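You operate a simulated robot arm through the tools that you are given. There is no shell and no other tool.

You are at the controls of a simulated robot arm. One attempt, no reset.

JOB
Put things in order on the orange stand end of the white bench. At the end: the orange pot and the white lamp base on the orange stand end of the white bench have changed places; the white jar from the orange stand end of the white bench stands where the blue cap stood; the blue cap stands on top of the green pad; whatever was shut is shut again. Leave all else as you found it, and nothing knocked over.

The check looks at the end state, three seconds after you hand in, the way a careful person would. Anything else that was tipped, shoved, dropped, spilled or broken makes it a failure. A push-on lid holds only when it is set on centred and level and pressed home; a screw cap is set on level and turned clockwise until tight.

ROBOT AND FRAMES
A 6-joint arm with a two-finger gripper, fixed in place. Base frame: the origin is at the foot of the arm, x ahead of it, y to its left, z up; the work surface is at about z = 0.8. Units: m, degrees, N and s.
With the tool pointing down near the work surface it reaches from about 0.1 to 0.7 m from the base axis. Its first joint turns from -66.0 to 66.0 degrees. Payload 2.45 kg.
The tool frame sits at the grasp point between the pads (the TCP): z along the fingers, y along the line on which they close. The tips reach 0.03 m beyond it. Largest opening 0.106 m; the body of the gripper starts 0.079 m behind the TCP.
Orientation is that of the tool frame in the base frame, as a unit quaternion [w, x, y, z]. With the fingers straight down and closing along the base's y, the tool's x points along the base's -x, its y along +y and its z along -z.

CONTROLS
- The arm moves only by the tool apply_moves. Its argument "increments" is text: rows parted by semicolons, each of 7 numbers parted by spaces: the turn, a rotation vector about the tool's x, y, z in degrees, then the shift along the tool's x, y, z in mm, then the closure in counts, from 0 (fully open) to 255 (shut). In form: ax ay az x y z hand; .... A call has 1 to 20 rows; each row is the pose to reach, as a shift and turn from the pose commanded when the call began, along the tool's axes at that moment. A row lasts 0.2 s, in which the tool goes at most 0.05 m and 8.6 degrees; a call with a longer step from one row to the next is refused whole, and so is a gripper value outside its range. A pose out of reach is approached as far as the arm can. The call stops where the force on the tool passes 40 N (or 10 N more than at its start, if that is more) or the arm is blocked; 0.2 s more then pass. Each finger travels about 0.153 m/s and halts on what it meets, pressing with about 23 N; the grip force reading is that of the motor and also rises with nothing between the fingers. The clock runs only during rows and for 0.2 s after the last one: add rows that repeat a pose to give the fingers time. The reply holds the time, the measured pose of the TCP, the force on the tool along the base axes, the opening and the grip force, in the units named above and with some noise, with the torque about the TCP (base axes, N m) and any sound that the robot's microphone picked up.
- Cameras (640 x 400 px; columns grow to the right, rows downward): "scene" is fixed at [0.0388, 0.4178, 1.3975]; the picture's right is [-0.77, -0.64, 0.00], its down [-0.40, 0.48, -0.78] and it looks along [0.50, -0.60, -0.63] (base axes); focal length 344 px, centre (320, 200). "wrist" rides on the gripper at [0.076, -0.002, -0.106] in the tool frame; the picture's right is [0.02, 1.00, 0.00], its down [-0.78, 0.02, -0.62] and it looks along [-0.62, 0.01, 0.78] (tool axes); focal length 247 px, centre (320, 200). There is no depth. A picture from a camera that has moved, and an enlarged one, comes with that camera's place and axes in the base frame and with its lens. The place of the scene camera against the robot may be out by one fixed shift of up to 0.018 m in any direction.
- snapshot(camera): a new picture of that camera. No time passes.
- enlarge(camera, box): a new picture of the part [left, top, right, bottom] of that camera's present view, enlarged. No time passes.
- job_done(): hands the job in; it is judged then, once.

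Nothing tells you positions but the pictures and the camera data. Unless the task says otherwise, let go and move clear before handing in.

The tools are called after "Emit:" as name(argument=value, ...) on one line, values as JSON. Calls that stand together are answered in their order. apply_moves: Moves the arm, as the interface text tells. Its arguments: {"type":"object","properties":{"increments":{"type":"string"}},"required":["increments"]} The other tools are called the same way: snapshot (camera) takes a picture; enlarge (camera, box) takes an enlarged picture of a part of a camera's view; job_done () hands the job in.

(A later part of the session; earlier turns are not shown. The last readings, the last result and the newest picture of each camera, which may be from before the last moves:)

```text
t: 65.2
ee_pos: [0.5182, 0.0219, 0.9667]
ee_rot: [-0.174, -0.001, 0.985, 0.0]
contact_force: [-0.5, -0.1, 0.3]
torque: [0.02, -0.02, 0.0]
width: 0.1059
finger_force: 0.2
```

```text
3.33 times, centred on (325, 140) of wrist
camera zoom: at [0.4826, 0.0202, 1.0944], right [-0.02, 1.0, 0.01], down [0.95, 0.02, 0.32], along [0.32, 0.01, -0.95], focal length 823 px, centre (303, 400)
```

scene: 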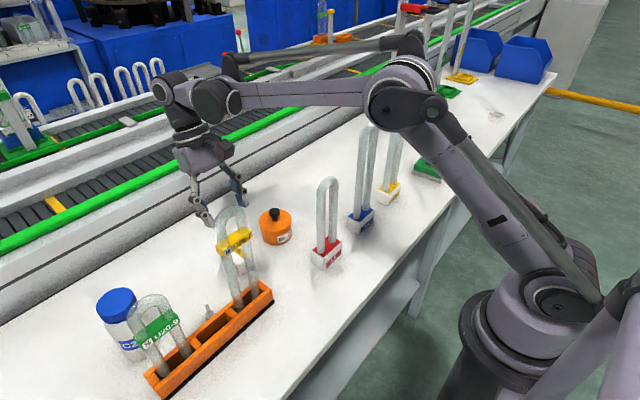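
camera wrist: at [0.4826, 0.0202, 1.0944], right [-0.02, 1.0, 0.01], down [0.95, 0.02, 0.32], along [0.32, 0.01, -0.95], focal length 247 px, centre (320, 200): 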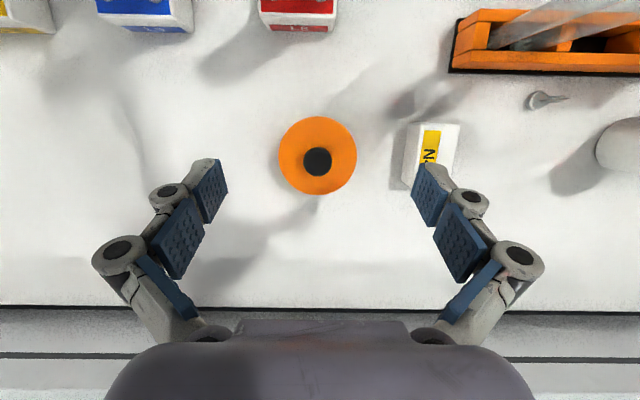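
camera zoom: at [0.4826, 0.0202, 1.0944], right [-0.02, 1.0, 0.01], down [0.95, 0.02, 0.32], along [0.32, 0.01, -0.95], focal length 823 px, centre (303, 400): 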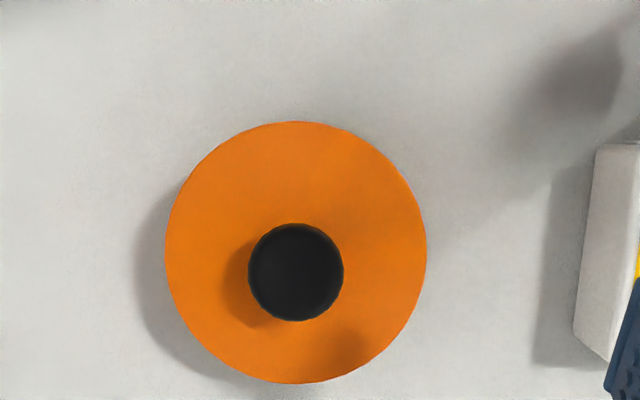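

The pot is centred at (0.519, 0.020), about 78 mm across, between the open fingers. I'll descend in two stages.

Emit:
apply_moves(increments="0 0 0 -10 -1 24 0; 0 0 0 -20 -2 48 0; 0 0 0 -30 -2 72 0; 0 0 0 -37 -2 90 0; 0 0 0 -37 -2 90 0")

Emit:
snapshot(camera="wrist")

Emit:
snapshot(camera="scene")

```text
t: 66.4
ee_pos: [0.5205, 0.0211, 0.8712]
ee_rot: [-0.174, 0.0, 0.985, 0.0]
contact_force: [0.1, 0.5, -0.1]
torque: [0.01, -0.03, 0.01]
width: 0.1062
finger_force: 0.0
```

```text
taken
camera wrist: at [0.4851, 0.0196, 0.998], right [-0.02, 1.0, 0.01], down [0.95, 0.02, 0.32], along [0.32, 0.01, -0.95], focal length 247 px, centre (320, 200)
```

wrist: 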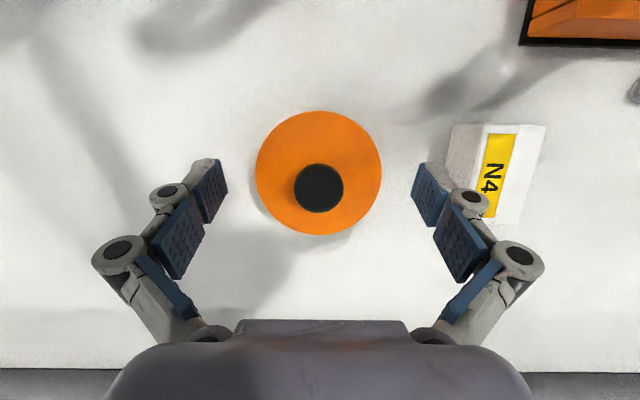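

```text
taken
```

scene: 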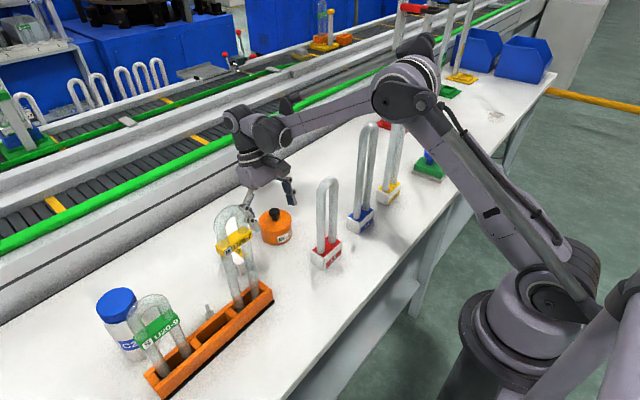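

The pot is centred and N4 is well clear of the fingers. I'll go to grasp height and close on the pot body.

Emit:
apply_moves(increments="0 0 0 -4.5 -0.5 10 0; 0 0 0 -9 -1 20 0; 0 0 0 -13 -1 28.5 0; 0 0 0 -13 -1 28.5 0; 0 0 0 -13 -1 28.5 30; 0 0 0 -13 -1 28.5 50; 0 0 0 -13 -1 28.5 65; 0 0 0 -13 -1 28.5 80; 0 0 0 -13 -1 28.5 105; 0 0 0 -13 -1 28.5 105; 0 0 0 -13 -1 28.5 105")

Emit:
snapshot(camera="wrist")

Emit:
enlarge(camera="scene", box=[190, 90, 410, 290])

```text
t: 68.8
ee_pos: [0.5232, 0.019, 0.8413]
ee_rot: [-0.174, 0.0, 0.985, -0.001]
contact_force: [0.9, 6.0, 6.2]
torque: [-0.04, -0.05, 0.02]
width: 0.0746
finger_force: 22.9
```

```text
taken
camera wrist: at [0.4877, 0.0181, 0.9681], right [-0.02, 1.0, 0.01], down [0.95, 0.02, 0.32], along [0.32, 0.01, -0.95], focal length 247 px, centre (320, 200)
```

wrist: 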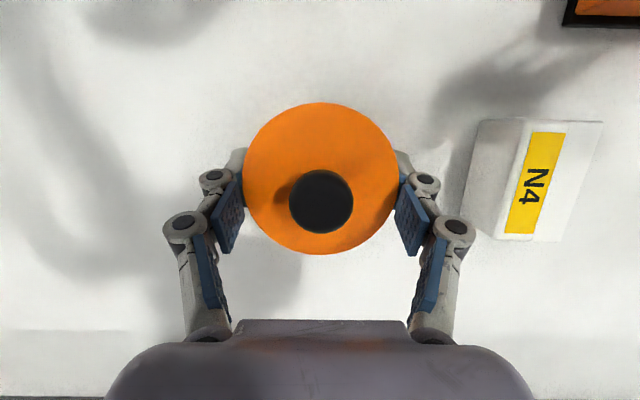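

```text
2.00 times, centred on (300, 190) of scene
camera zoom: at [0.0388, 0.4179, 1.3975], right [-0.77, -0.64, 0.0], down [-0.4, 0.48, -0.78], along [0.5, -0.6, -0.63], focal length 688 px, centre (360, 220)
```

zoom: 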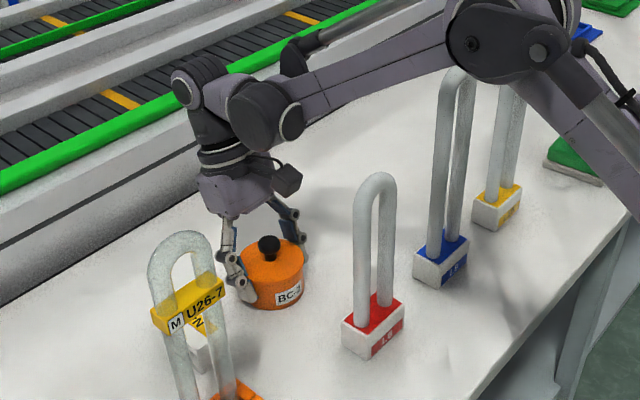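

The pot is gripped (75 mm). I'll lift it 50 mm and check that it hangs level with its lid on.

Emit:
apply_moves(increments="0 0 0 1 0 -2.8 105; 0 0 0 3.4 0 -9.4 105; 0 0 0 8.5 0 -23.5 105; 0 0 0 17 0 -47 105; 0 0 0 17 0 -47 105")

Emit:
snapshot(camera="wrist")

Emit:
enlarge(camera="scene", box=[190, 90, 410, 290])

```text
t: 70.0
ee_pos: [0.523, 0.0183, 0.8926]
ee_rot: [-0.173, 0.0, 0.985, 0.0]
contact_force: [0.3, -0.1, -1.0]
torque: [0.02, -0.01, 0.01]
width: 0.0742
finger_force: 23.1
heard: snap
```

```text
taken
camera wrist: at [0.4878, 0.0167, 1.0196], right [-0.02, 1.0, 0.01], down [0.95, 0.02, 0.32], along [0.32, 0.01, -0.95], focal length 247 px, centre (320, 200)
```

wrist: 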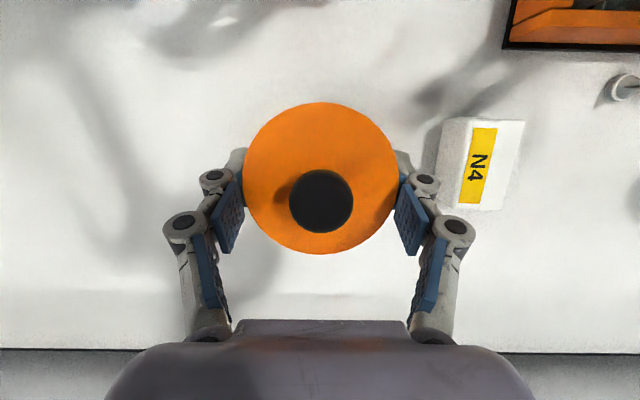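

```text
2.00 times, centred on (300, 190) of scene
camera zoom: at [0.0389, 0.4178, 1.3975], right [-0.77, -0.64, 0.0], down [-0.4, 0.48, -0.78], along [0.5, -0.6, -0.63], focal length 688 px, centre (360, 220)
```

zoom: 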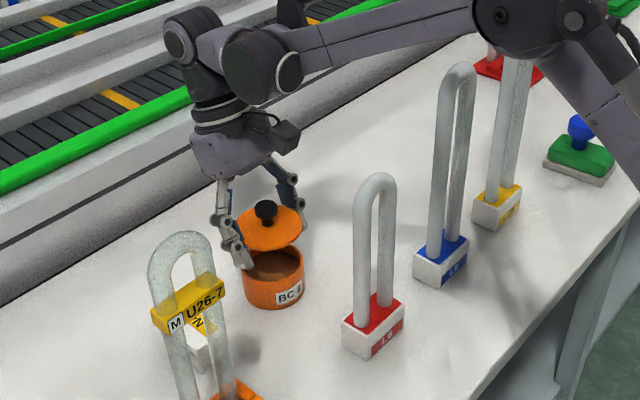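

The "snap" was the pot's push-on lid. The fingers closed on its rim, so I'm holding the lid and the pot body is still on the bench. I'll look closely before doing anything else.

Emit:
enlarge(camera="scene", box=[250, 170, 320, 250])

Emit:
enlarge(camera="scene", box=[200, 150, 360, 260])

Emit:
enlarge(camera="wrist", box=[220, 80, 420, 280])

```text
5.00 times, centred on (285, 210) of scene
camera zoom: at [0.0389, 0.4178, 1.3975], right [-0.77, -0.64, 0.0], down [-0.4, 0.48, -0.78], along [0.5, -0.6, -0.63], focal length 1721 px, centre (495, 150)
```

zoom: 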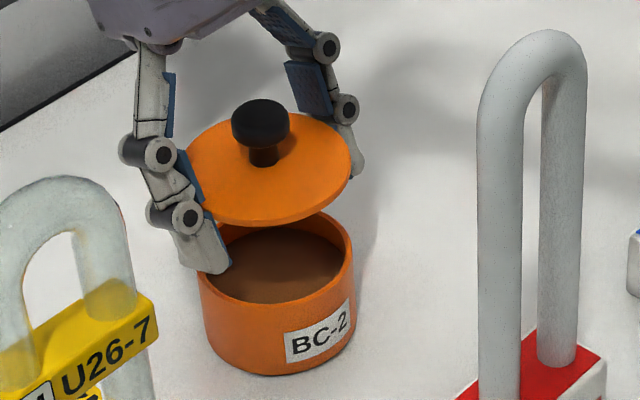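

```text
3.64 times, centred on (280, 205) of scene
camera zoom: at [0.0389, 0.4178, 1.3975], right [-0.77, -0.64, 0.0], down [-0.4, 0.48, -0.78], along [0.5, -0.6, -0.63], focal length 1252 px, centre (466, 182)
```

zoom: 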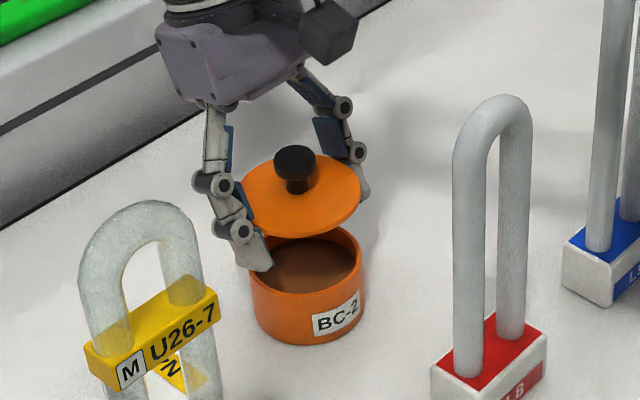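

```text
2.00 times, centred on (320, 180) of wrist
camera zoom: at [0.4878, 0.0167, 1.0196], right [-0.02, 1.0, 0.01], down [0.95, 0.02, 0.32], along [0.32, 0.01, -0.95], focal length 494 px, centre (320, 240)
```

zoom: 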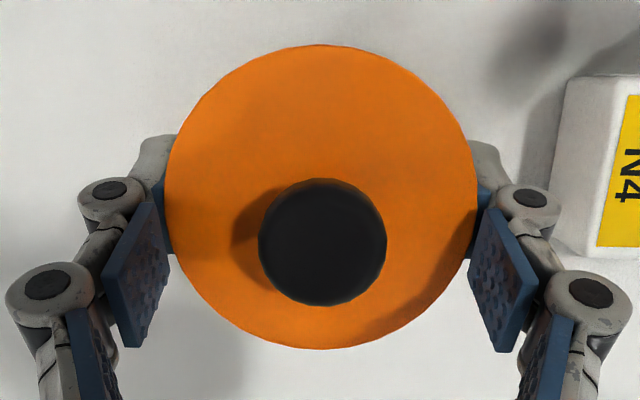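

The lid is still held level, and the pot body and contents are undisturbed. From this grip I can't set the lid flat on the bench, so I'll lower it back onto the pot exactly as it was and re-grip it by the knob.

Emit:
apply_moves(increments="0 0 0 -4 0 11 105; 0 0 0 -8 0 22 105; 0 0 0 -12 0 33 105; 0 0 0 -15 0 41.5 105; 0 0 0 -16 0 44.2 105; 0 0 0 -16 0 44.2 105")

Emit:
enlarge(camera="scene", box=[250, 170, 320, 250])

```text
t: 71.4
ee_pos: [0.5215, 0.0197, 0.8428]
ee_rot: [-0.174, -0.001, 0.985, 0.0]
contact_force: [-1.6, -1.3, 0.2]
torque: [0.01, -0.02, 0.02]
width: 0.0742
finger_force: 23.2
```

```text
5.00 times, centred on (285, 210) of scene
camera zoom: at [0.0389, 0.4177, 1.3975], right [-0.77, -0.64, 0.0], down [-0.4, 0.48, -0.78], along [0.5, -0.6, -0.63], focal length 1721 px, centre (495, 150)
```

zoom: 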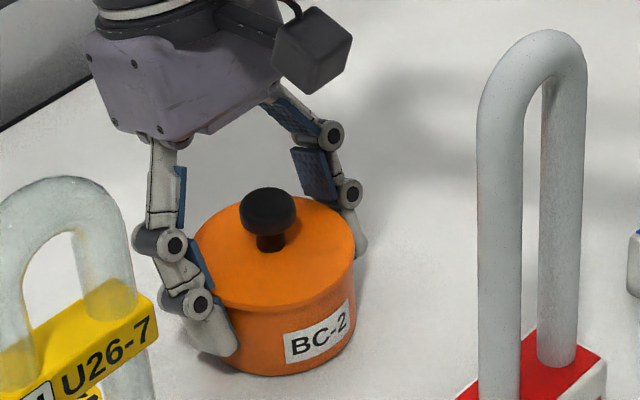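

The lid is almost seated. I'll lower the last millimetres and watch the force.

Emit:
apply_moves(increments="0 0 0 -0.4 0 1 105; 0 0 0 -0.7 0 2 105; 0 0 0 -1 0 2.8 105; 0 0 0 -1 0 2.8 105")

Emit:
enlarge(camera="scene", box=[250, 170, 320, 250])

```text
t: 72.4
ee_pos: [0.5219, 0.0196, 0.8411]
ee_rot: [-0.173, 0.0, 0.985, 0.0]
contact_force: [1.4, -0.8, 3.7]
torque: [0.02, -0.03, 0.02]
width: 0.0744
finger_force: 22.9
```

```text
5.00 times, centred on (285, 210) of scene
camera zoom: at [0.0388, 0.4177, 1.3975], right [-0.77, -0.64, 0.0], down [-0.4, 0.48, -0.78], along [0.5, -0.6, -0.63], focal length 1721 px, centre (495, 150)
```

zoom: 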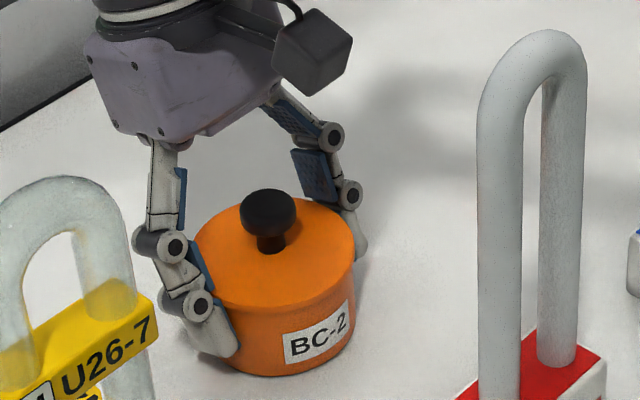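

The lid rests on the pot. I'll open evenly and rise to clear the knob.

Emit:
apply_moves(increments="0 0 0 0.2 0 -0.5 105; 0 0 0 0.2 0 -0.5 85; 0 0 0 0.2 0 -0.5 65; 0 0 0 0.2 0 -0.5 45; 0 0 0 0.2 0 -0.5 20; 0 0 0 0.2 0 -0.5 10; 0 0 0 0.2 0 -0.5 10; 0 0 0 9 0 -25 10; 0 0 0 20 0 -55 10; 0 0 0 30 0 -82.7 10; 0 0 0 30 0 -82.7 10; 0 0 0 30 0 -82.7 80; 0 0 0 30 0 -82.7 110; 0 0 0 30 0 -82.7 110")

Emit:
snapshot(camera="wrist")

Emit:
enlarge(camera="scene", box=[240, 160, 330, 250])

Emit:
enlarge(camera="wrist", box=[250, 80, 400, 200])

```text
t: 75.4
ee_pos: [0.5214, 0.0207, 0.9292]
ee_rot: [-0.174, 0.0, 0.985, 0.0]
contact_force: [-0.8, 0.0, -0.5]
torque: [0.02, 0.03, 0.01]
width: 0.0606
finger_force: 0.1
heard: snap
```

```text
taken
camera wrist: at [0.486, 0.0186, 1.0559], right [-0.02, 1.0, 0.01], down [0.95, 0.02, 0.32], along [0.32, 0.01, -0.95], focal length 247 px, centre (320, 200)
```

wrist: 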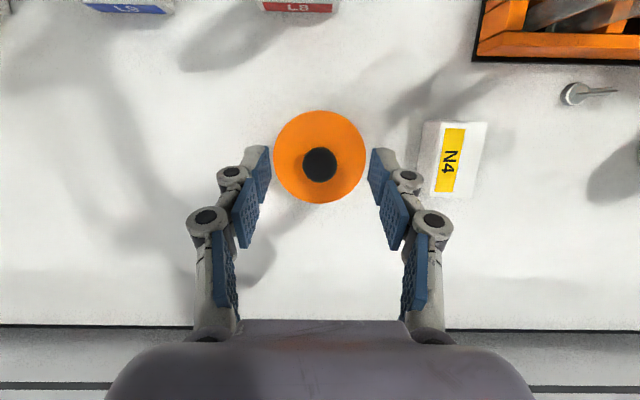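

```text
4.44 times, centred on (285, 205) of scene
camera zoom: at [0.0388, 0.4178, 1.3975], right [-0.77, -0.64, 0.0], down [-0.4, 0.48, -0.78], along [0.5, -0.6, -0.63], focal length 1530 px, centre (476, 178)
```

zoom: 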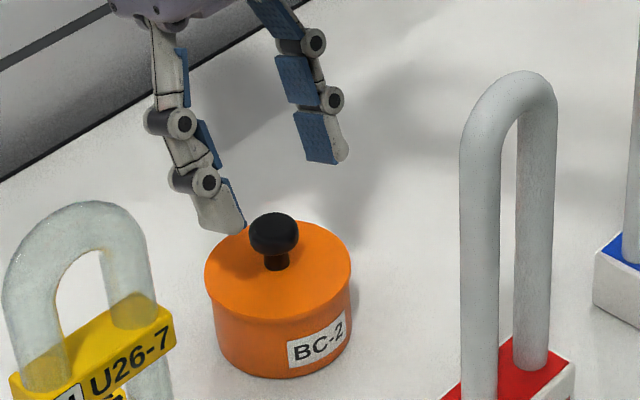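

```text
3.33 times, centred on (325, 140) of wrist
camera zoom: at [0.486, 0.0186, 1.0559], right [-0.02, 1.0, 0.01], down [0.95, 0.02, 0.32], along [0.32, 0.01, -0.95], focal length 823 px, centre (303, 400)
```

zoom: 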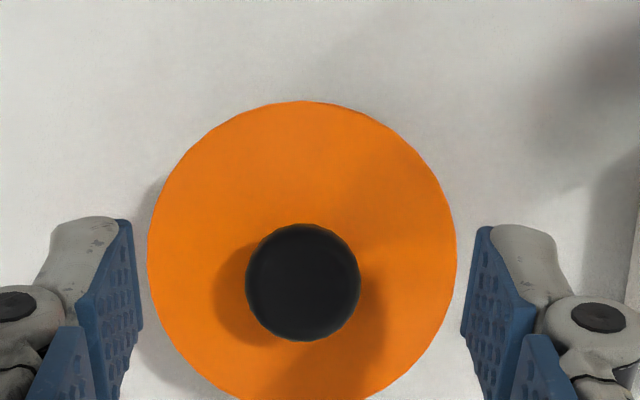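

I heard another snap when releasing, so the lid may have re-seated. I'll now take hold of the knob only, with the fingertips above the lid.

Emit:
apply_moves(increments="0 0 0 -5 -0.5 14 110; 0 0 0 -10 -0.7 28 110; 0 0 0 -14.6 -0.7 40.5 110; 0 0 0 -14.6 -0.7 40.5 110")

Emit:
snapshot(camera="wrist")

Emit:
enlarge(camera="scene", box=[250, 170, 320, 250])

```text
t: 76.4
ee_pos: [0.5206, 0.0194, 0.8871]
ee_rot: [-0.174, 0.0, 0.985, 0.001]
contact_force: [-0.7, -0.5, 0.1]
torque: [0.0, 0.01, 0.0]
width: 0.0603
finger_force: 0.0
```

```text
taken
camera wrist: at [0.4858, 0.018, 1.0127], right [-0.02, 1.0, 0.01], down [0.95, 0.02, 0.32], along [0.32, 0.01, -0.95], focal length 247 px, centre (320, 200)
```

wrist: 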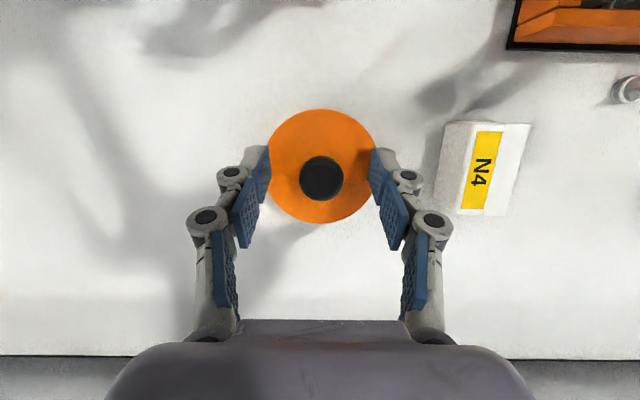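

```text
5.00 times, centred on (285, 210) of scene
camera zoom: at [0.0388, 0.4178, 1.3975], right [-0.77, -0.64, 0.0], down [-0.4, 0.48, -0.78], along [0.5, -0.6, -0.63], focal length 1721 px, centre (495, 150)
```

zoom: 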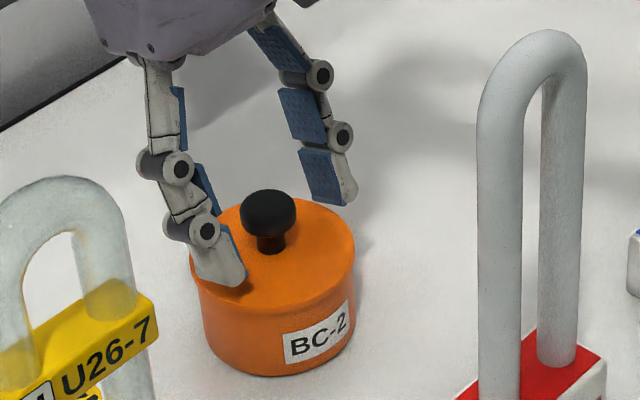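

The fingers straddle the knob with clearance to the lid. I'll close on it.

Emit:
apply_moves(increments="0 0 0 -0.7 0 1.9 130; 0 0 0 -0.7 0 1.9 150; 0 0 0 -0.7 0 1.9 170; 0 0 0 -0.7 0 1.9 190; 0 0 0 -0.7 0 1.9 215; 0 0 0 -0.7 0 1.9 225; 0 0 0 -0.7 0 1.9 225; 0 0 0 -0.7 0 1.9 225")

Emit:
snapshot(camera="wrist")

Emit:
enlarge(camera="scene", box=[250, 170, 320, 250])

```text
t: 78.2
ee_pos: [0.5212, 0.0191, 0.8834]
ee_rot: [-0.174, 0.0, 0.985, 0.001]
contact_force: [0.2, 0.2, 0.0]
torque: [0.01, 0.02, 0.0]
width: 0.0232
finger_force: 22.6
heard: snap
```

```text
taken
camera wrist: at [0.4861, 0.018, 1.0111], right [-0.02, 1.0, 0.01], down [0.95, 0.02, 0.32], along [0.32, 0.01, -0.95], focal length 247 px, centre (320, 200)
```

wrist: 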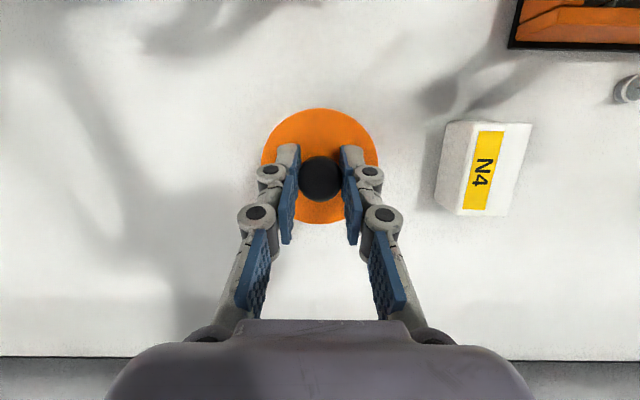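

```text
5.00 times, centred on (285, 210) of scene
camera zoom: at [0.0389, 0.4178, 1.3975], right [-0.77, -0.64, 0.0], down [-0.4, 0.48, -0.78], along [0.5, -0.6, -0.63], focal length 1721 px, centre (495, 150)
```

zoom: 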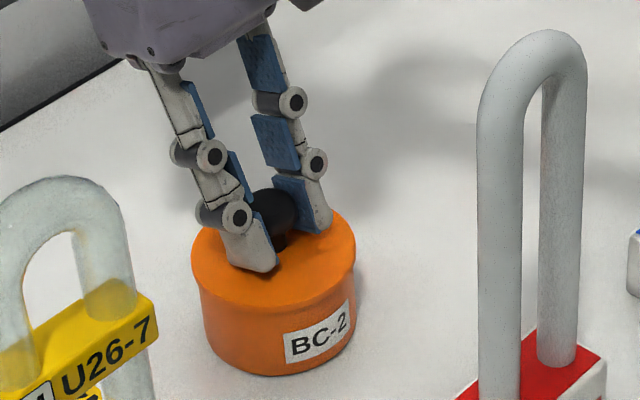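

The knob is gripped. I'll lift the lid straight up.

Emit:
apply_moves(increments="0 0 0 1 0 -2.8 225; 0 0 0 3.4 0 -9.4 225; 0 0 0 8.5 0 -23.5 225; 0 0 0 17 0 -47 225; 0 0 0 20.4 0 -56.4 225; 0 0 0 20.4 0 -56.4 225")

Emit:
snapshot(camera="wrist")

Emit:
enlarge(camera="scene", box=[240, 150, 330, 250])

```text
t: 79.6
ee_pos: [0.5223, 0.0177, 0.9439]
ee_rot: [-0.173, 0.0, 0.985, 0.0]
contact_force: [0.8, -0.6, 0.1]
torque: [0.01, 0.02, 0.01]
width: 0.0234
finger_force: 23.0
```

```text
taken
camera wrist: at [0.4865, 0.0167, 1.0699], right [-0.02, 1.0, 0.01], down [0.95, 0.02, 0.32], along [0.32, 0.01, -0.95], focal length 247 px, centre (320, 200)
```

wrist: 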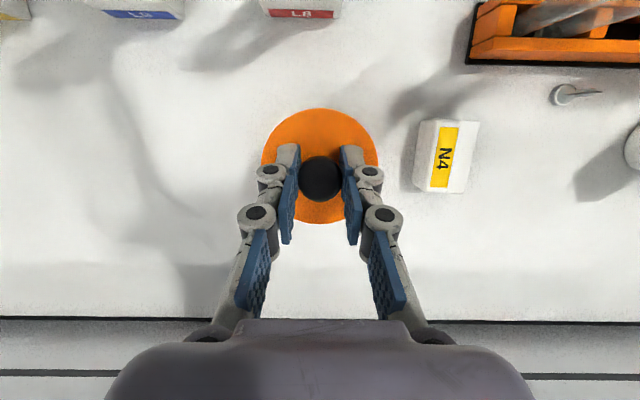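

```text
4.00 times, centred on (285, 200) of scene
camera zoom: at [0.0389, 0.4178, 1.3975], right [-0.77, -0.64, 0.0], down [-0.4, 0.48, -0.78], along [0.5, -0.6, -0.63], focal length 1377 px, centre (460, 200)
```

zoom: 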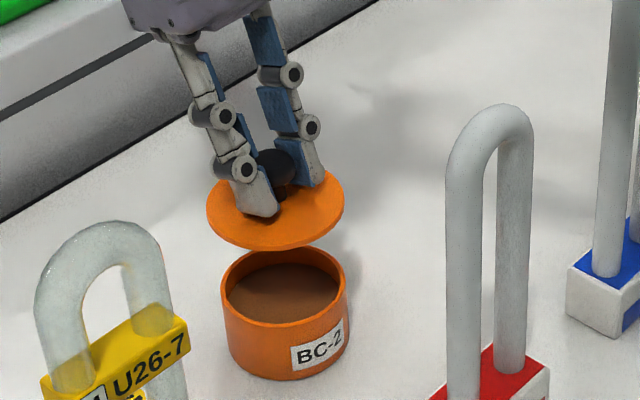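

The lid came off cleanly and is held by the knob. I'll set it on empty bench at about (0.58, -0.08), clear of both pot positions.

Emit:
apply_moves(increments="0 0 0 -19 -32.6 -6.9 225; 0 0 0 -38 -65.2 -13.8 225; 0 0 0 -57.1 -97.7 -20.7 225; 0 0 0 -66 -97.7 4 225; 0 0 0 -75 -97.7 29 225; 0 0 0 -84 -97.7 54 225; 0 0 0 -90.2 -97.7 70.7 225; 0 0 0 -90.2 -97.7 70.7 225")

Emit:
snapshot(camera="wrist")

Emit:
enlarge(camera="scene", box=[230, 100, 390, 260])

```text
t: 81.4
ee_pos: [0.582, -0.0803, 0.8432]
ee_rot: [-0.174, -0.001, 0.985, -0.001]
contact_force: [-0.3, 0.2, -0.3]
torque: [0.0, 0.03, -0.03]
width: 0.0234
finger_force: 23.2
```

```text
taken
camera wrist: at [0.5467, -0.0814, 0.9703], right [-0.02, 1.0, 0.01], down [0.95, 0.02, 0.32], along [0.32, 0.01, -0.95], focal length 247 px, centre (320, 200)
```

wrist: 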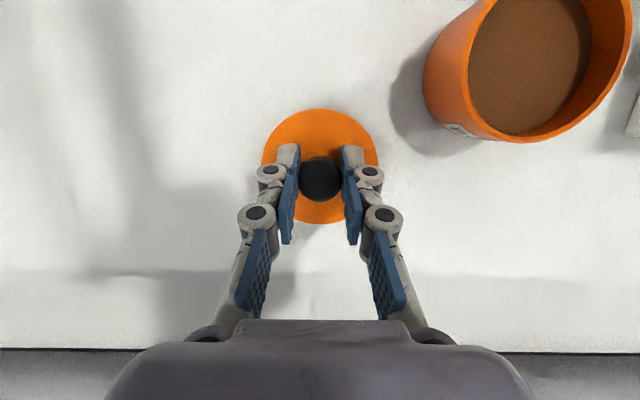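

```text
2.50 times, centred on (310, 180) of scene
camera zoom: at [0.0389, 0.4177, 1.3975], right [-0.77, -0.64, 0.0], down [-0.4, 0.48, -0.78], along [0.5, -0.6, -0.63], focal length 860 px, centre (345, 250)
```

zoom: 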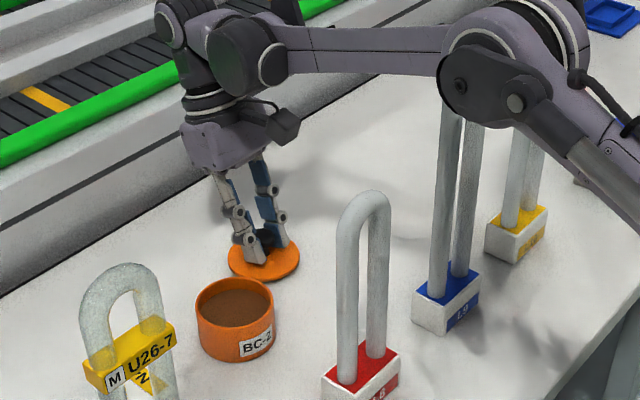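

The lid is nearly on the bench. I'll lower until contact.

Emit:
apply_moves(increments="0 0 0 -0.4 0 1 225; 0 0 0 -0.7 0 1.9 225; 0 0 0 -1 0 2.8 225; 0 0 0 -1 0 2.8 225")

```text
t: 82.4
ee_pos: [0.5828, -0.0799, 0.8436]
ee_rot: [-0.175, -0.001, 0.985, 0.0]
contact_force: [-2.8, -0.1, 13.6]
torque: [-0.01, -0.1, 0.05]
width: 0.0234
finger_force: 23.2
```

The lid is on the bench. I'll relieve the force, open, and rise clear of the knob.

Emit:
apply_moves(increments="0 0 0 0.7 0 -2 225; 0 0 0 0.7 0 -2 225; 0 0 0 0.7 0 -2 205; 0 0 0 0.7 0 -2 190; 0 0 0 0.7 0 -2 170; 0 0 0 0.7 0 -2 140; 0 0 0 0.7 0 -2 110; 0 0 0 0.7 0 -2 110; 0 0 0 7 0 -20 110; 0 0 0 17 0 -47 110; 0 0 0 30 0 -84 110; 0 0 0 38 0 -105 110; 0 0 0 38 0 -105 110")

Emit:
snapshot(camera="wrist")

Emit:
enlarge(camera="scene", box=[230, 100, 390, 260])

```text
t: 85.2
ee_pos: [0.5821, -0.081, 0.9545]
ee_rot: [-0.174, 0.0, 0.985, 0.0]
contact_force: [-0.4, 0.2, 0.2]
torque: [-0.02, 0.0, -0.02]
width: 0.0599
finger_force: 0.1
```

```text
taken
camera wrist: at [0.5468, -0.082, 1.0816], right [-0.02, 1.0, 0.01], down [0.95, 0.02, 0.32], along [0.32, 0.01, -0.95], focal length 247 px, centre (320, 200)
```

wrist: 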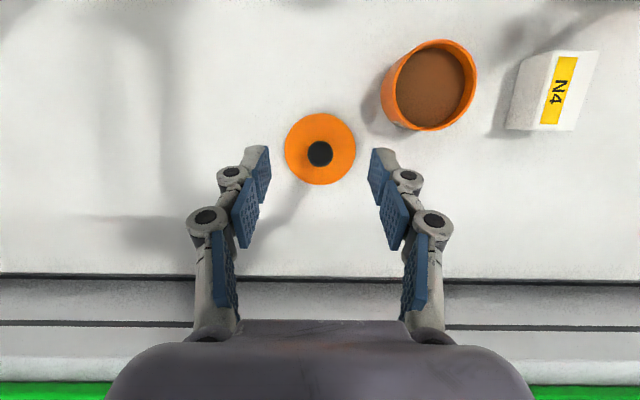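

```text
2.50 times, centred on (310, 180) of scene
camera zoom: at [0.0388, 0.4178, 1.3975], right [-0.77, -0.64, 0.0], down [-0.4, 0.48, -0.78], along [0.5, -0.6, -0.63], focal length 860 px, centre (345, 250)
```

zoom: 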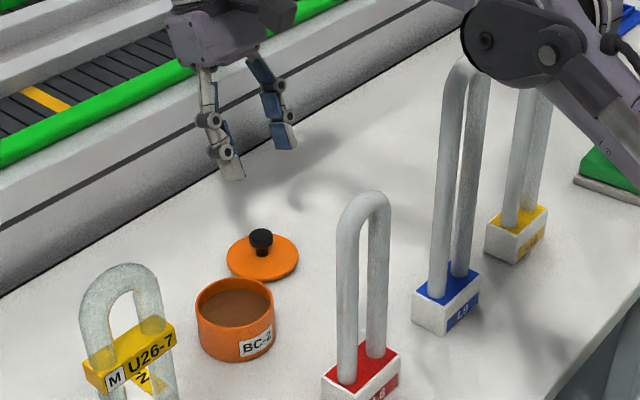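

The lid lies flat on the bench. Next I'll go over the open pot body with the fingers wide.

Emit:
apply_moves(increments="0 0 0 18.5 33.5 6.7 30; 0 0 0 37 67 13.4 10; 0 0 0 55.6 100.5 20.1 10; 0 0 0 55.6 100.5 20.1 10")

Emit:
snapshot(camera="wrist")

Emit:
enlarge(camera="wrist", box=[250, 80, 400, 200])

```text
t: 86.2
ee_pos: [0.5197, 0.02, 0.9553]
ee_rot: [-0.173, 0.0, 0.985, 0.0]
contact_force: [-0.4, -0.1, -0.1]
torque: [0.03, -0.05, 0.02]
width: 0.1017
finger_force: 0.1
```

```text
taken
camera wrist: at [0.4834, 0.0193, 1.0822], right [-0.02, 1.0, 0.01], down [0.95, 0.02, 0.32], along [0.32, 0.01, -0.95], focal length 247 px, centre (320, 200)
```

wrist: 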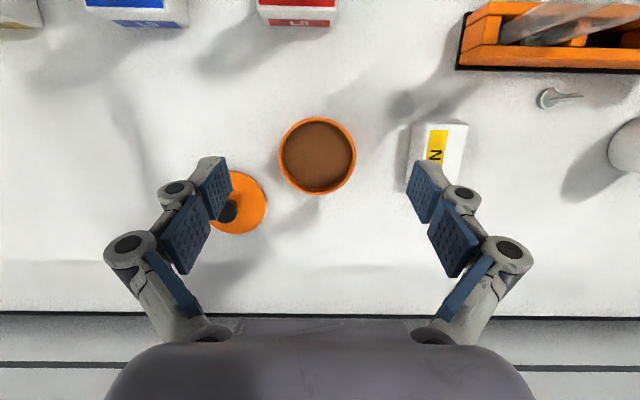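

```text
3.33 times, centred on (325, 140) of wrist
camera zoom: at [0.4834, 0.0193, 1.0822], right [-0.02, 1.0, 0.01], down [0.95, 0.02, 0.32], along [0.32, 0.01, -0.95], focal length 823 px, centre (303, 400)
```

zoom: 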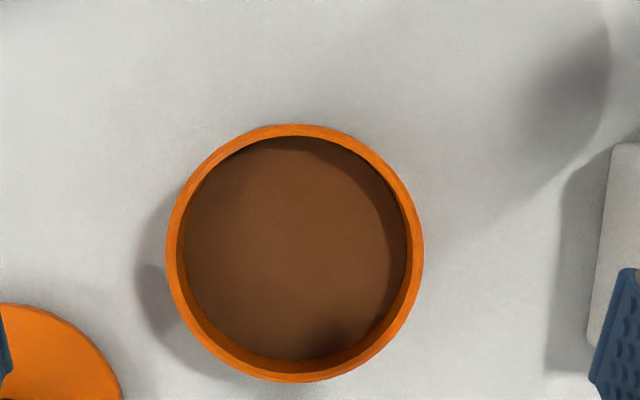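

The rim is about 75 mm across, centred at (0.519, 0.018). I'll descend around the body and close on it.

Emit:
apply_moves(increments="0 0 0 -10 -1 25 10; 0 0 0 -20 -1 50 10; 0 0 0 -30 -1 75 10; 0 0 0 -38 -1 96 10; 0 0 0 -43.2 -1 109.1 10; 0 0 0 -43.2 -1 109.1 10; 0 0 0 -43.2 -1 109.1 10")

Emit:
snapshot(camera="wrist")

Emit:
enlarge(camera="scene", box=[220, 120, 360, 260])

```text
t: 87.8
ee_pos: [0.5285, 0.0206, 0.8395]
ee_rot: [-0.175, -0.001, 0.985, -0.001]
contact_force: [0.2, 0.2, -0.6]
torque: [0.0, -0.01, 0.03]
width: 0.1016
finger_force: 0.0
```

```text
taken
camera wrist: at [0.4929, 0.0193, 0.9654], right [-0.02, 1.0, 0.01], down [0.95, 0.02, 0.32], along [0.32, 0.01, -0.95], focal length 247 px, centre (320, 200)
```

wrist: 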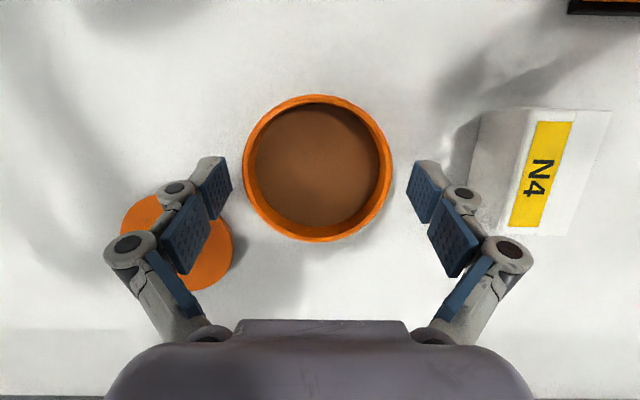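

```text
2.86 times, centred on (290, 190) of scene
camera zoom: at [0.0388, 0.4178, 1.3975], right [-0.77, -0.64, 0.0], down [-0.4, 0.48, -0.78], along [0.5, -0.6, -0.63], focal length 983 px, centre (406, 229)
```

zoom: 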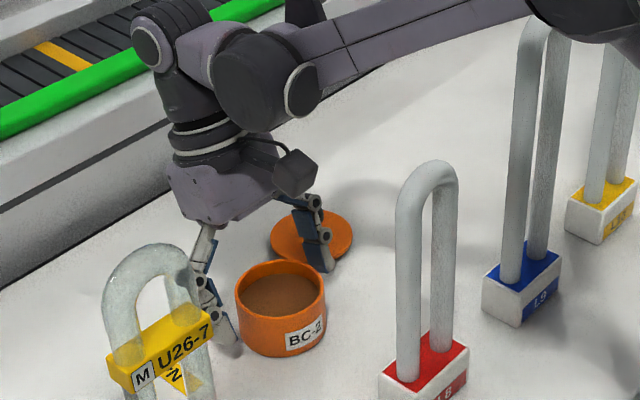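

The fingers straddle the body. I'll close gently.

Emit:
apply_moves(increments="0 0 0 0 -0.5 0 40; 0 0 0 0 -0.5 0 60; 0 0 0 0 -0.5 0 70; 0 0 0 0 -0.5 0 78; 0 0 0 0 -0.5 0 90; 0 0 0 0 -0.5 0 115; 0 0 0 0 -0.5 0 115; 0 0 0 0 -0.5 0 115")

Emit:
snapshot(camera="wrist")

```text
t: 89.6
ee_pos: [0.5282, 0.0187, 0.8387]
ee_rot: [-0.173, 0.0, 0.985, 0.0]
contact_force: [1.0, -3.5, 3.9]
torque: [-0.31, -0.04, 0.07]
width: 0.072
finger_force: 23.2
```

```text
taken
camera wrist: at [0.4934, 0.0186, 0.9657], right [-0.02, 1.0, 0.01], down [0.95, 0.02, 0.32], along [0.32, 0.01, -0.95], focal length 247 px, centre (320, 200)
```

wrist: 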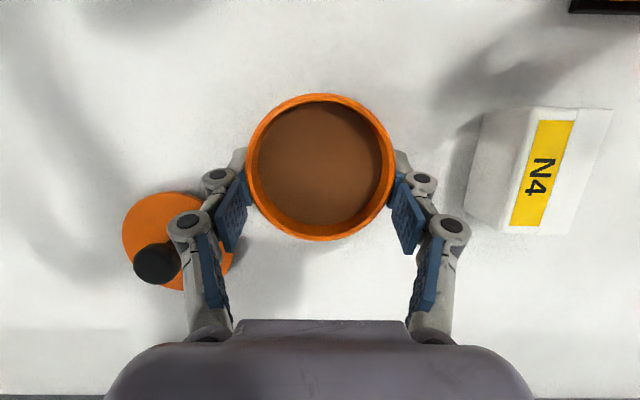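

The pot body is gripped (72 mm). I'll lift it slowly and keep it level.

Emit:
apply_moves(increments="0 0 0 1 0 -2.8 115; 0 0 0 3.4 0 -9.4 115; 0 0 0 6.8 0 -18.8 115; 0 0 0 12 0 -33 115; 0 0 0 18 0 -50 115; 0 0 0 23.8 0 -65.8 115; 0 0 0 23.8 0 -65.8 115")

Emit:
snapshot(camera="wrist")

Emit:
enlarge(camera="scene", box=[220, 100, 360, 260])

```text
t: 91.2
ee_pos: [0.5275, 0.0195, 0.9078]
ee_rot: [-0.174, 0.0, 0.985, 0.0]
contact_force: [0.8, 0.0, -5.5]
torque: [-0.02, -0.05, 0.01]
width: 0.0718
finger_force: 23.2
```

```text
taken
camera wrist: at [0.493, 0.019, 1.0342], right [-0.02, 1.0, 0.01], down [0.95, 0.02, 0.32], along [0.32, 0.01, -0.95], focal length 247 px, centre (320, 200)
```

wrist: 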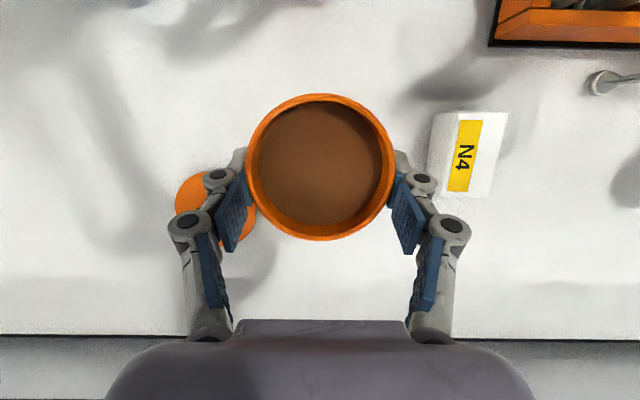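

```text
2.50 times, centred on (290, 180) of scene
camera zoom: at [0.0389, 0.4178, 1.3975], right [-0.77, -0.64, 0.0], down [-0.4, 0.48, -0.78], along [0.5, -0.6, -0.63], focal length 860 px, centre (395, 250)
```

zoom: 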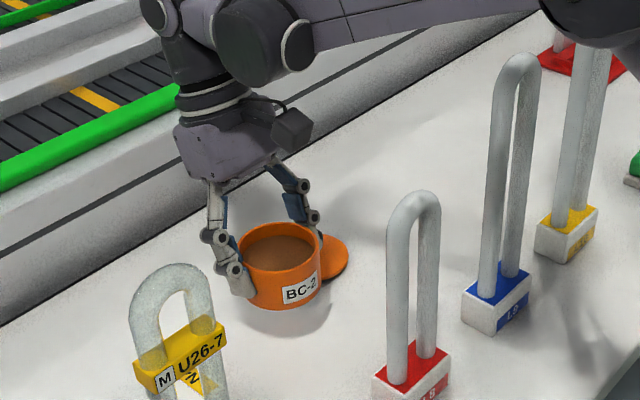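

The body is held level (about 0.5 kg). I'll carry it gently along y to N4's original place.

Emit:
apply_moves(increments="0 0 0 -0.2 -10 -0.1 115; 0 0 0 -0.5 -35 -0.2 115; 0 0 0 -1 -65 -0.4 115; 0 0 0 -1.4 -95 -0.5 115; 0 0 0 -1.8 -125 -0.7 115; 0 0 0 -2.2 -155 -0.8 115; 0 0 0 -2.6 -180 -0.9 115; 0 0 0 -2.8 -194 -1 115; 0 0 0 -2.8 -199.5 -1 115; 0 0 0 -2.8 -199.5 -1 115; 0 0 0 -2.8 -199.5 -1 115")

Emit:
snapshot(camera="wrist")

Emit:
snapshot(camera="scene")

```text
t: 93.6
ee_pos: [0.5311, -0.1808, 0.9079]
ee_rot: [-0.173, 0.0, 0.985, 0.0]
contact_force: [-0.3, -0.4, -5.3]
torque: [0.0, -0.02, -0.01]
width: 0.072
finger_force: 22.7
```

```text
taken
camera wrist: at [0.4957, -0.1812, 1.0347], right [-0.02, 1.0, 0.01], down [0.95, 0.02, 0.32], along [0.32, 0.01, -0.95], focal length 247 px, centre (320, 200)
```

wrist: 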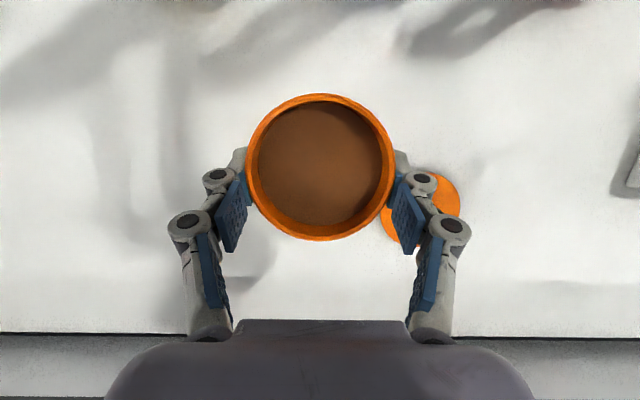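

```text
taken
```

scene: 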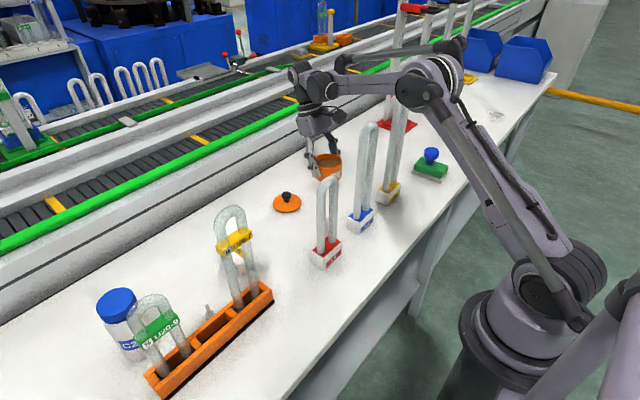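

The body is over N4's original place. I'll lower it.

Emit:
apply_moves(increments="0 0 0 -5 0 13.8 115; 0 0 0 -10 0 27.6 115; 0 0 0 -15 0 41.4 115; 0 0 0 -20 0 55 115; 0 0 0 -22.5 0 62 115; 0 0 0 -22.5 0 62 115; 0 0 0 -22.5 0 62 115")

Emit:
enlarge(camera="scene", box=[250, 50, 450, 240])

```text
t: 95.2
ee_pos: [0.5289, -0.1777, 0.8423]
ee_rot: [-0.173, 0.001, 0.985, 0.0]
contact_force: [0.7, 0.0, -5.9]
torque: [-0.02, -0.03, -0.02]
width: 0.0717
finger_force: 23.0
```

```text
2.11 times, centred on (350, 145) of scene
camera zoom: at [0.0389, 0.4177, 1.3975], right [-0.77, -0.64, 0.0], down [-0.4, 0.48, -0.78], along [0.5, -0.6, -0.63], focal length 724 px, centre (257, 316)
```

zoom: 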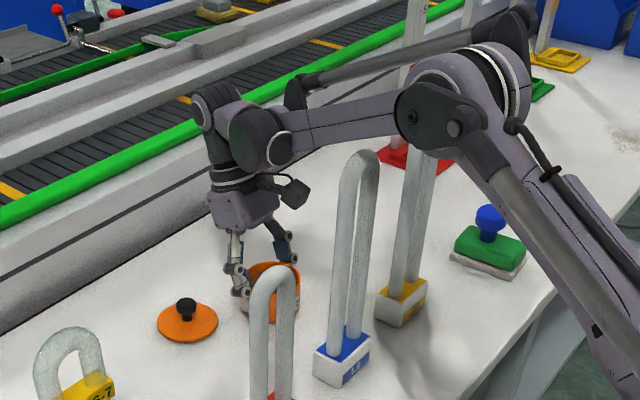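

Emit:
apply_moves(increments="0 0 0 -0.4 0 1 115; 0 0 0 -0.7 0 2 115; 0 0 0 -1 0 2.8 115; 0 0 0 -1 0 2.8 115; 0 0 0 -1 0 2.8 115")

```text
t: 96.4
ee_pos: [0.5312, -0.1794, 0.8402]
ee_rot: [-0.174, 0.0, 0.985, 0.0]
contact_force: [-0.3, 0.4, -6.0]
torque: [0.0, 0.0, 0.03]
width: 0.0718
finger_force: 22.9
```

Emit:
apply_moves(increments="0 0 0 -0.2 0 0.5 115; 0 0 0 -0.35 0 1 115; 0 0 0 -0.5 0 1.5 115; 0 0 0 -0.5 0 1.5 115; 0 0 0 -0.5 0 1.5 115")

```text
t: 97.6
ee_pos: [0.5298, -0.1804, 0.8384]
ee_rot: [-0.174, 0.001, 0.985, 0.0]
contact_force: [-1.1, 0.9, 11.9]
torque: [0.03, 0.14, 0.19]
width: 0.0718
finger_force: 22.9
```

The body has touched down. I'll relieve the force, open evenly, and rise.

Emit:
apply_moves(increments="0 0 0 0.3 0 -0.7 115; 0 0 0 0.3 0 -0.7 115; 0 0 0 0.3 0 -0.7 90; 0 0 0 0.3 0 -0.7 75; 0 0 0 0.3 0 -0.7 60; 0 0 0 0.3 0 -0.7 45; 0 0 0 0.3 0 -0.7 30; 0 0 0 0.3 0 -0.7 30; 0 0 0 7 0 -20 30; 0 0 0 17 0 -48 30; 0 0 0 30 0 -83 30; 0 0 0 40 0 -110 30; 0 0 0 40 0 -110 30; 0 0 0 40 0 -110 30")

Emit:
snapshot(camera="wrist")

Emit:
enlarge(camera="wrist", box=[250, 80, 400, 200])

Emit:
enlarge(camera="wrist", box=[370, 120, 520, 240])

Emit:
snapshot(camera="scene")

```text
t: 100.6
ee_pos: [0.5319, -0.1792, 0.9539]
ee_rot: [-0.174, 0.0, 0.985, 0.0]
contact_force: [0.3, -0.7, -0.4]
torque: [0.01, 0.02, 0.0]
width: 0.0935
finger_force: 0.0
```

```text
taken
camera wrist: at [0.4957, -0.1804, 1.0806], right [-0.02, 1.0, 0.01], down [0.95, 0.02, 0.32], along [0.32, 0.01, -0.95], focal length 247 px, centre (320, 200)
```

wrist: 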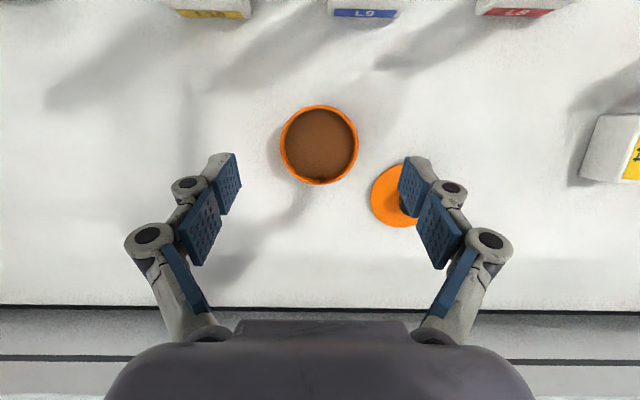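

```text
3.33 times, centred on (325, 140) of wrist
camera zoom: at [0.4957, -0.1804, 1.0806], right [-0.02, 1.0, 0.01], down [0.95, 0.02, 0.32], along [0.32, 0.01, -0.95], focal length 823 px, centre (303, 400)
```

zoom: 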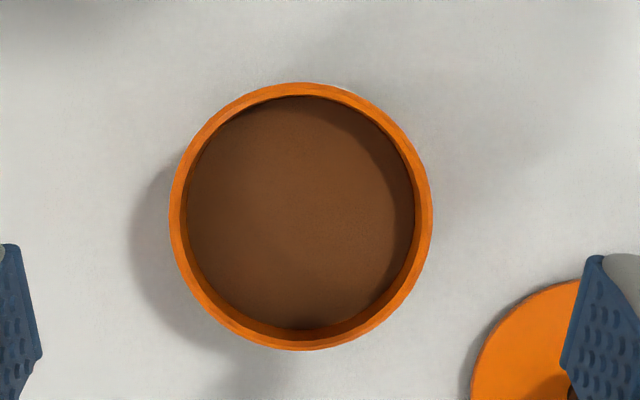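

```text
3.33 times, centred on (445, 180) of wrist
camera zoom: at [0.4957, -0.1804, 1.0806], right [-0.02, 1.0, 0.01], down [0.95, 0.02, 0.32], along [0.32, 0.01, -0.95], focal length 823 px, centre (-97, 267)
```

zoom: 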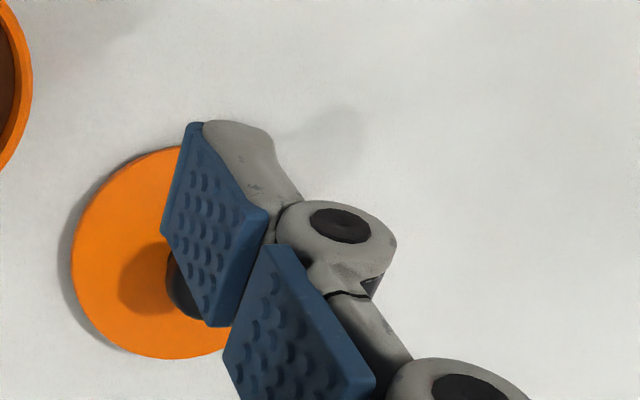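

```text
taken
```

scene: 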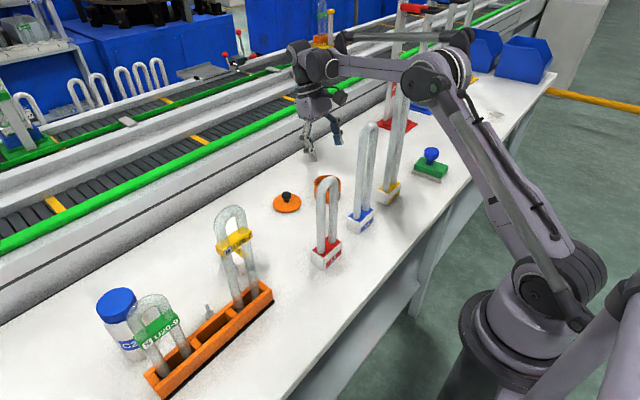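

The pot body stands open at (0.521, -0.180), N4's old place. I'll go back over the lid and measure it relative to the gripper.

Emit:
apply_moves(increments="0 0 0 -16 33 -6 60; 0 0 0 -32 66 -12 90; 0 0 0 -48.4 98.7 -17.6 110; 0 0 0 -48.4 98.7 -17.6 110")

Emit:
enlarge(camera="wrist", box=[250, 80, 400, 200])

Emit:
snapshot(camera="wrist")

```text
t: 101.6
ee_pos: [0.5845, -0.0819, 0.953]
ee_rot: [-0.174, -0.002, 0.985, 0.0]
contact_force: [0.5, -0.9, 0.5]
torque: [-0.03, 0.04, 0.0]
width: 0.06
finger_force: 0.1
```

```text
3.33 times, centred on (325, 140) of wrist
camera zoom: at [0.5486, -0.0828, 1.0803], right [-0.02, 1.0, 0.01], down [0.95, 0.02, 0.32], along [0.32, 0.01, -0.95], focal length 823 px, centre (303, 400)
```

zoom: 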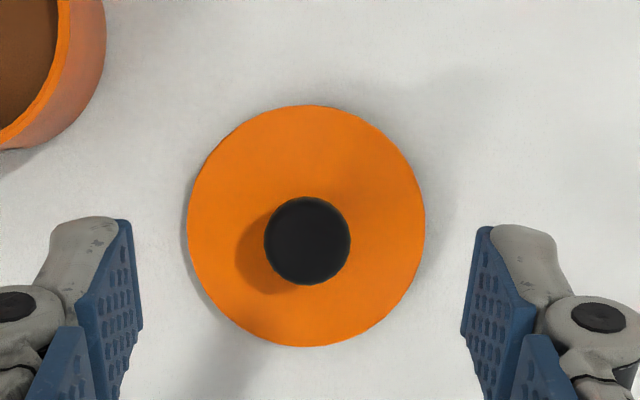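

```text
taken
camera wrist: at [0.5486, -0.0828, 1.0803], right [-0.02, 1.0, 0.01], down [0.95, 0.02, 0.32], along [0.32, 0.01, -0.95], focal length 247 px, centre (320, 200)
```

wrist: 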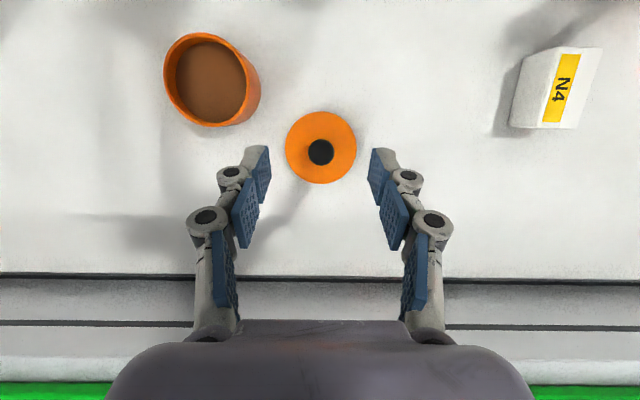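

The lid's centre is about 3.5 mm from the tool axis in x and within 1 mm in y. I'll descend and grip the knob.

Emit:
apply_moves(increments="0 0 0 -10 0.7 27.5 110; 0 0 0 -20 0.7 55 110; 0 0 0 -30 0.7 82.6 110; 0 0 0 -36.9 0.7 101.5 110; 0 0 0 -36.9 0.7 101.5 110; 0 0 0 -36.9 0.7 101.5 140; 0 0 0 -36.9 0.7 101.5 165; 0 0 0 -36.9 0.7 101.5 185; 0 0 0 -36.9 0.7 101.5 205; 0 0 0 -36.9 0.7 101.5 225; 0 0 0 -36.9 0.7 101.5 225; 0 0 0 -36.9 0.7 101.5 225")

Emit:
snapshot(camera="wrist")

```text
t: 104.2
ee_pos: [0.5836, -0.0799, 0.8493]
ee_rot: [-0.174, 0.0, 0.985, 0.0]
contact_force: [-0.3, -0.6, 0.3]
torque: [-0.02, -0.01, 0.01]
width: 0.0234
finger_force: 22.1
```

```text
taken
camera wrist: at [0.5471, -0.0813, 0.9741], right [-0.02, 1.0, 0.01], down [0.95, 0.02, 0.32], along [0.32, 0.01, -0.95], focal length 247 px, centre (320, 200)
```

wrist: 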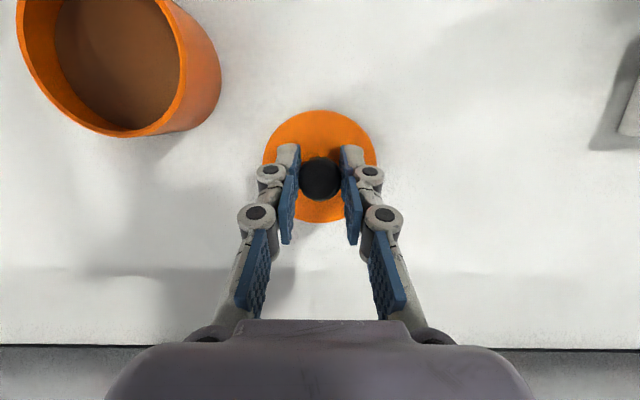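

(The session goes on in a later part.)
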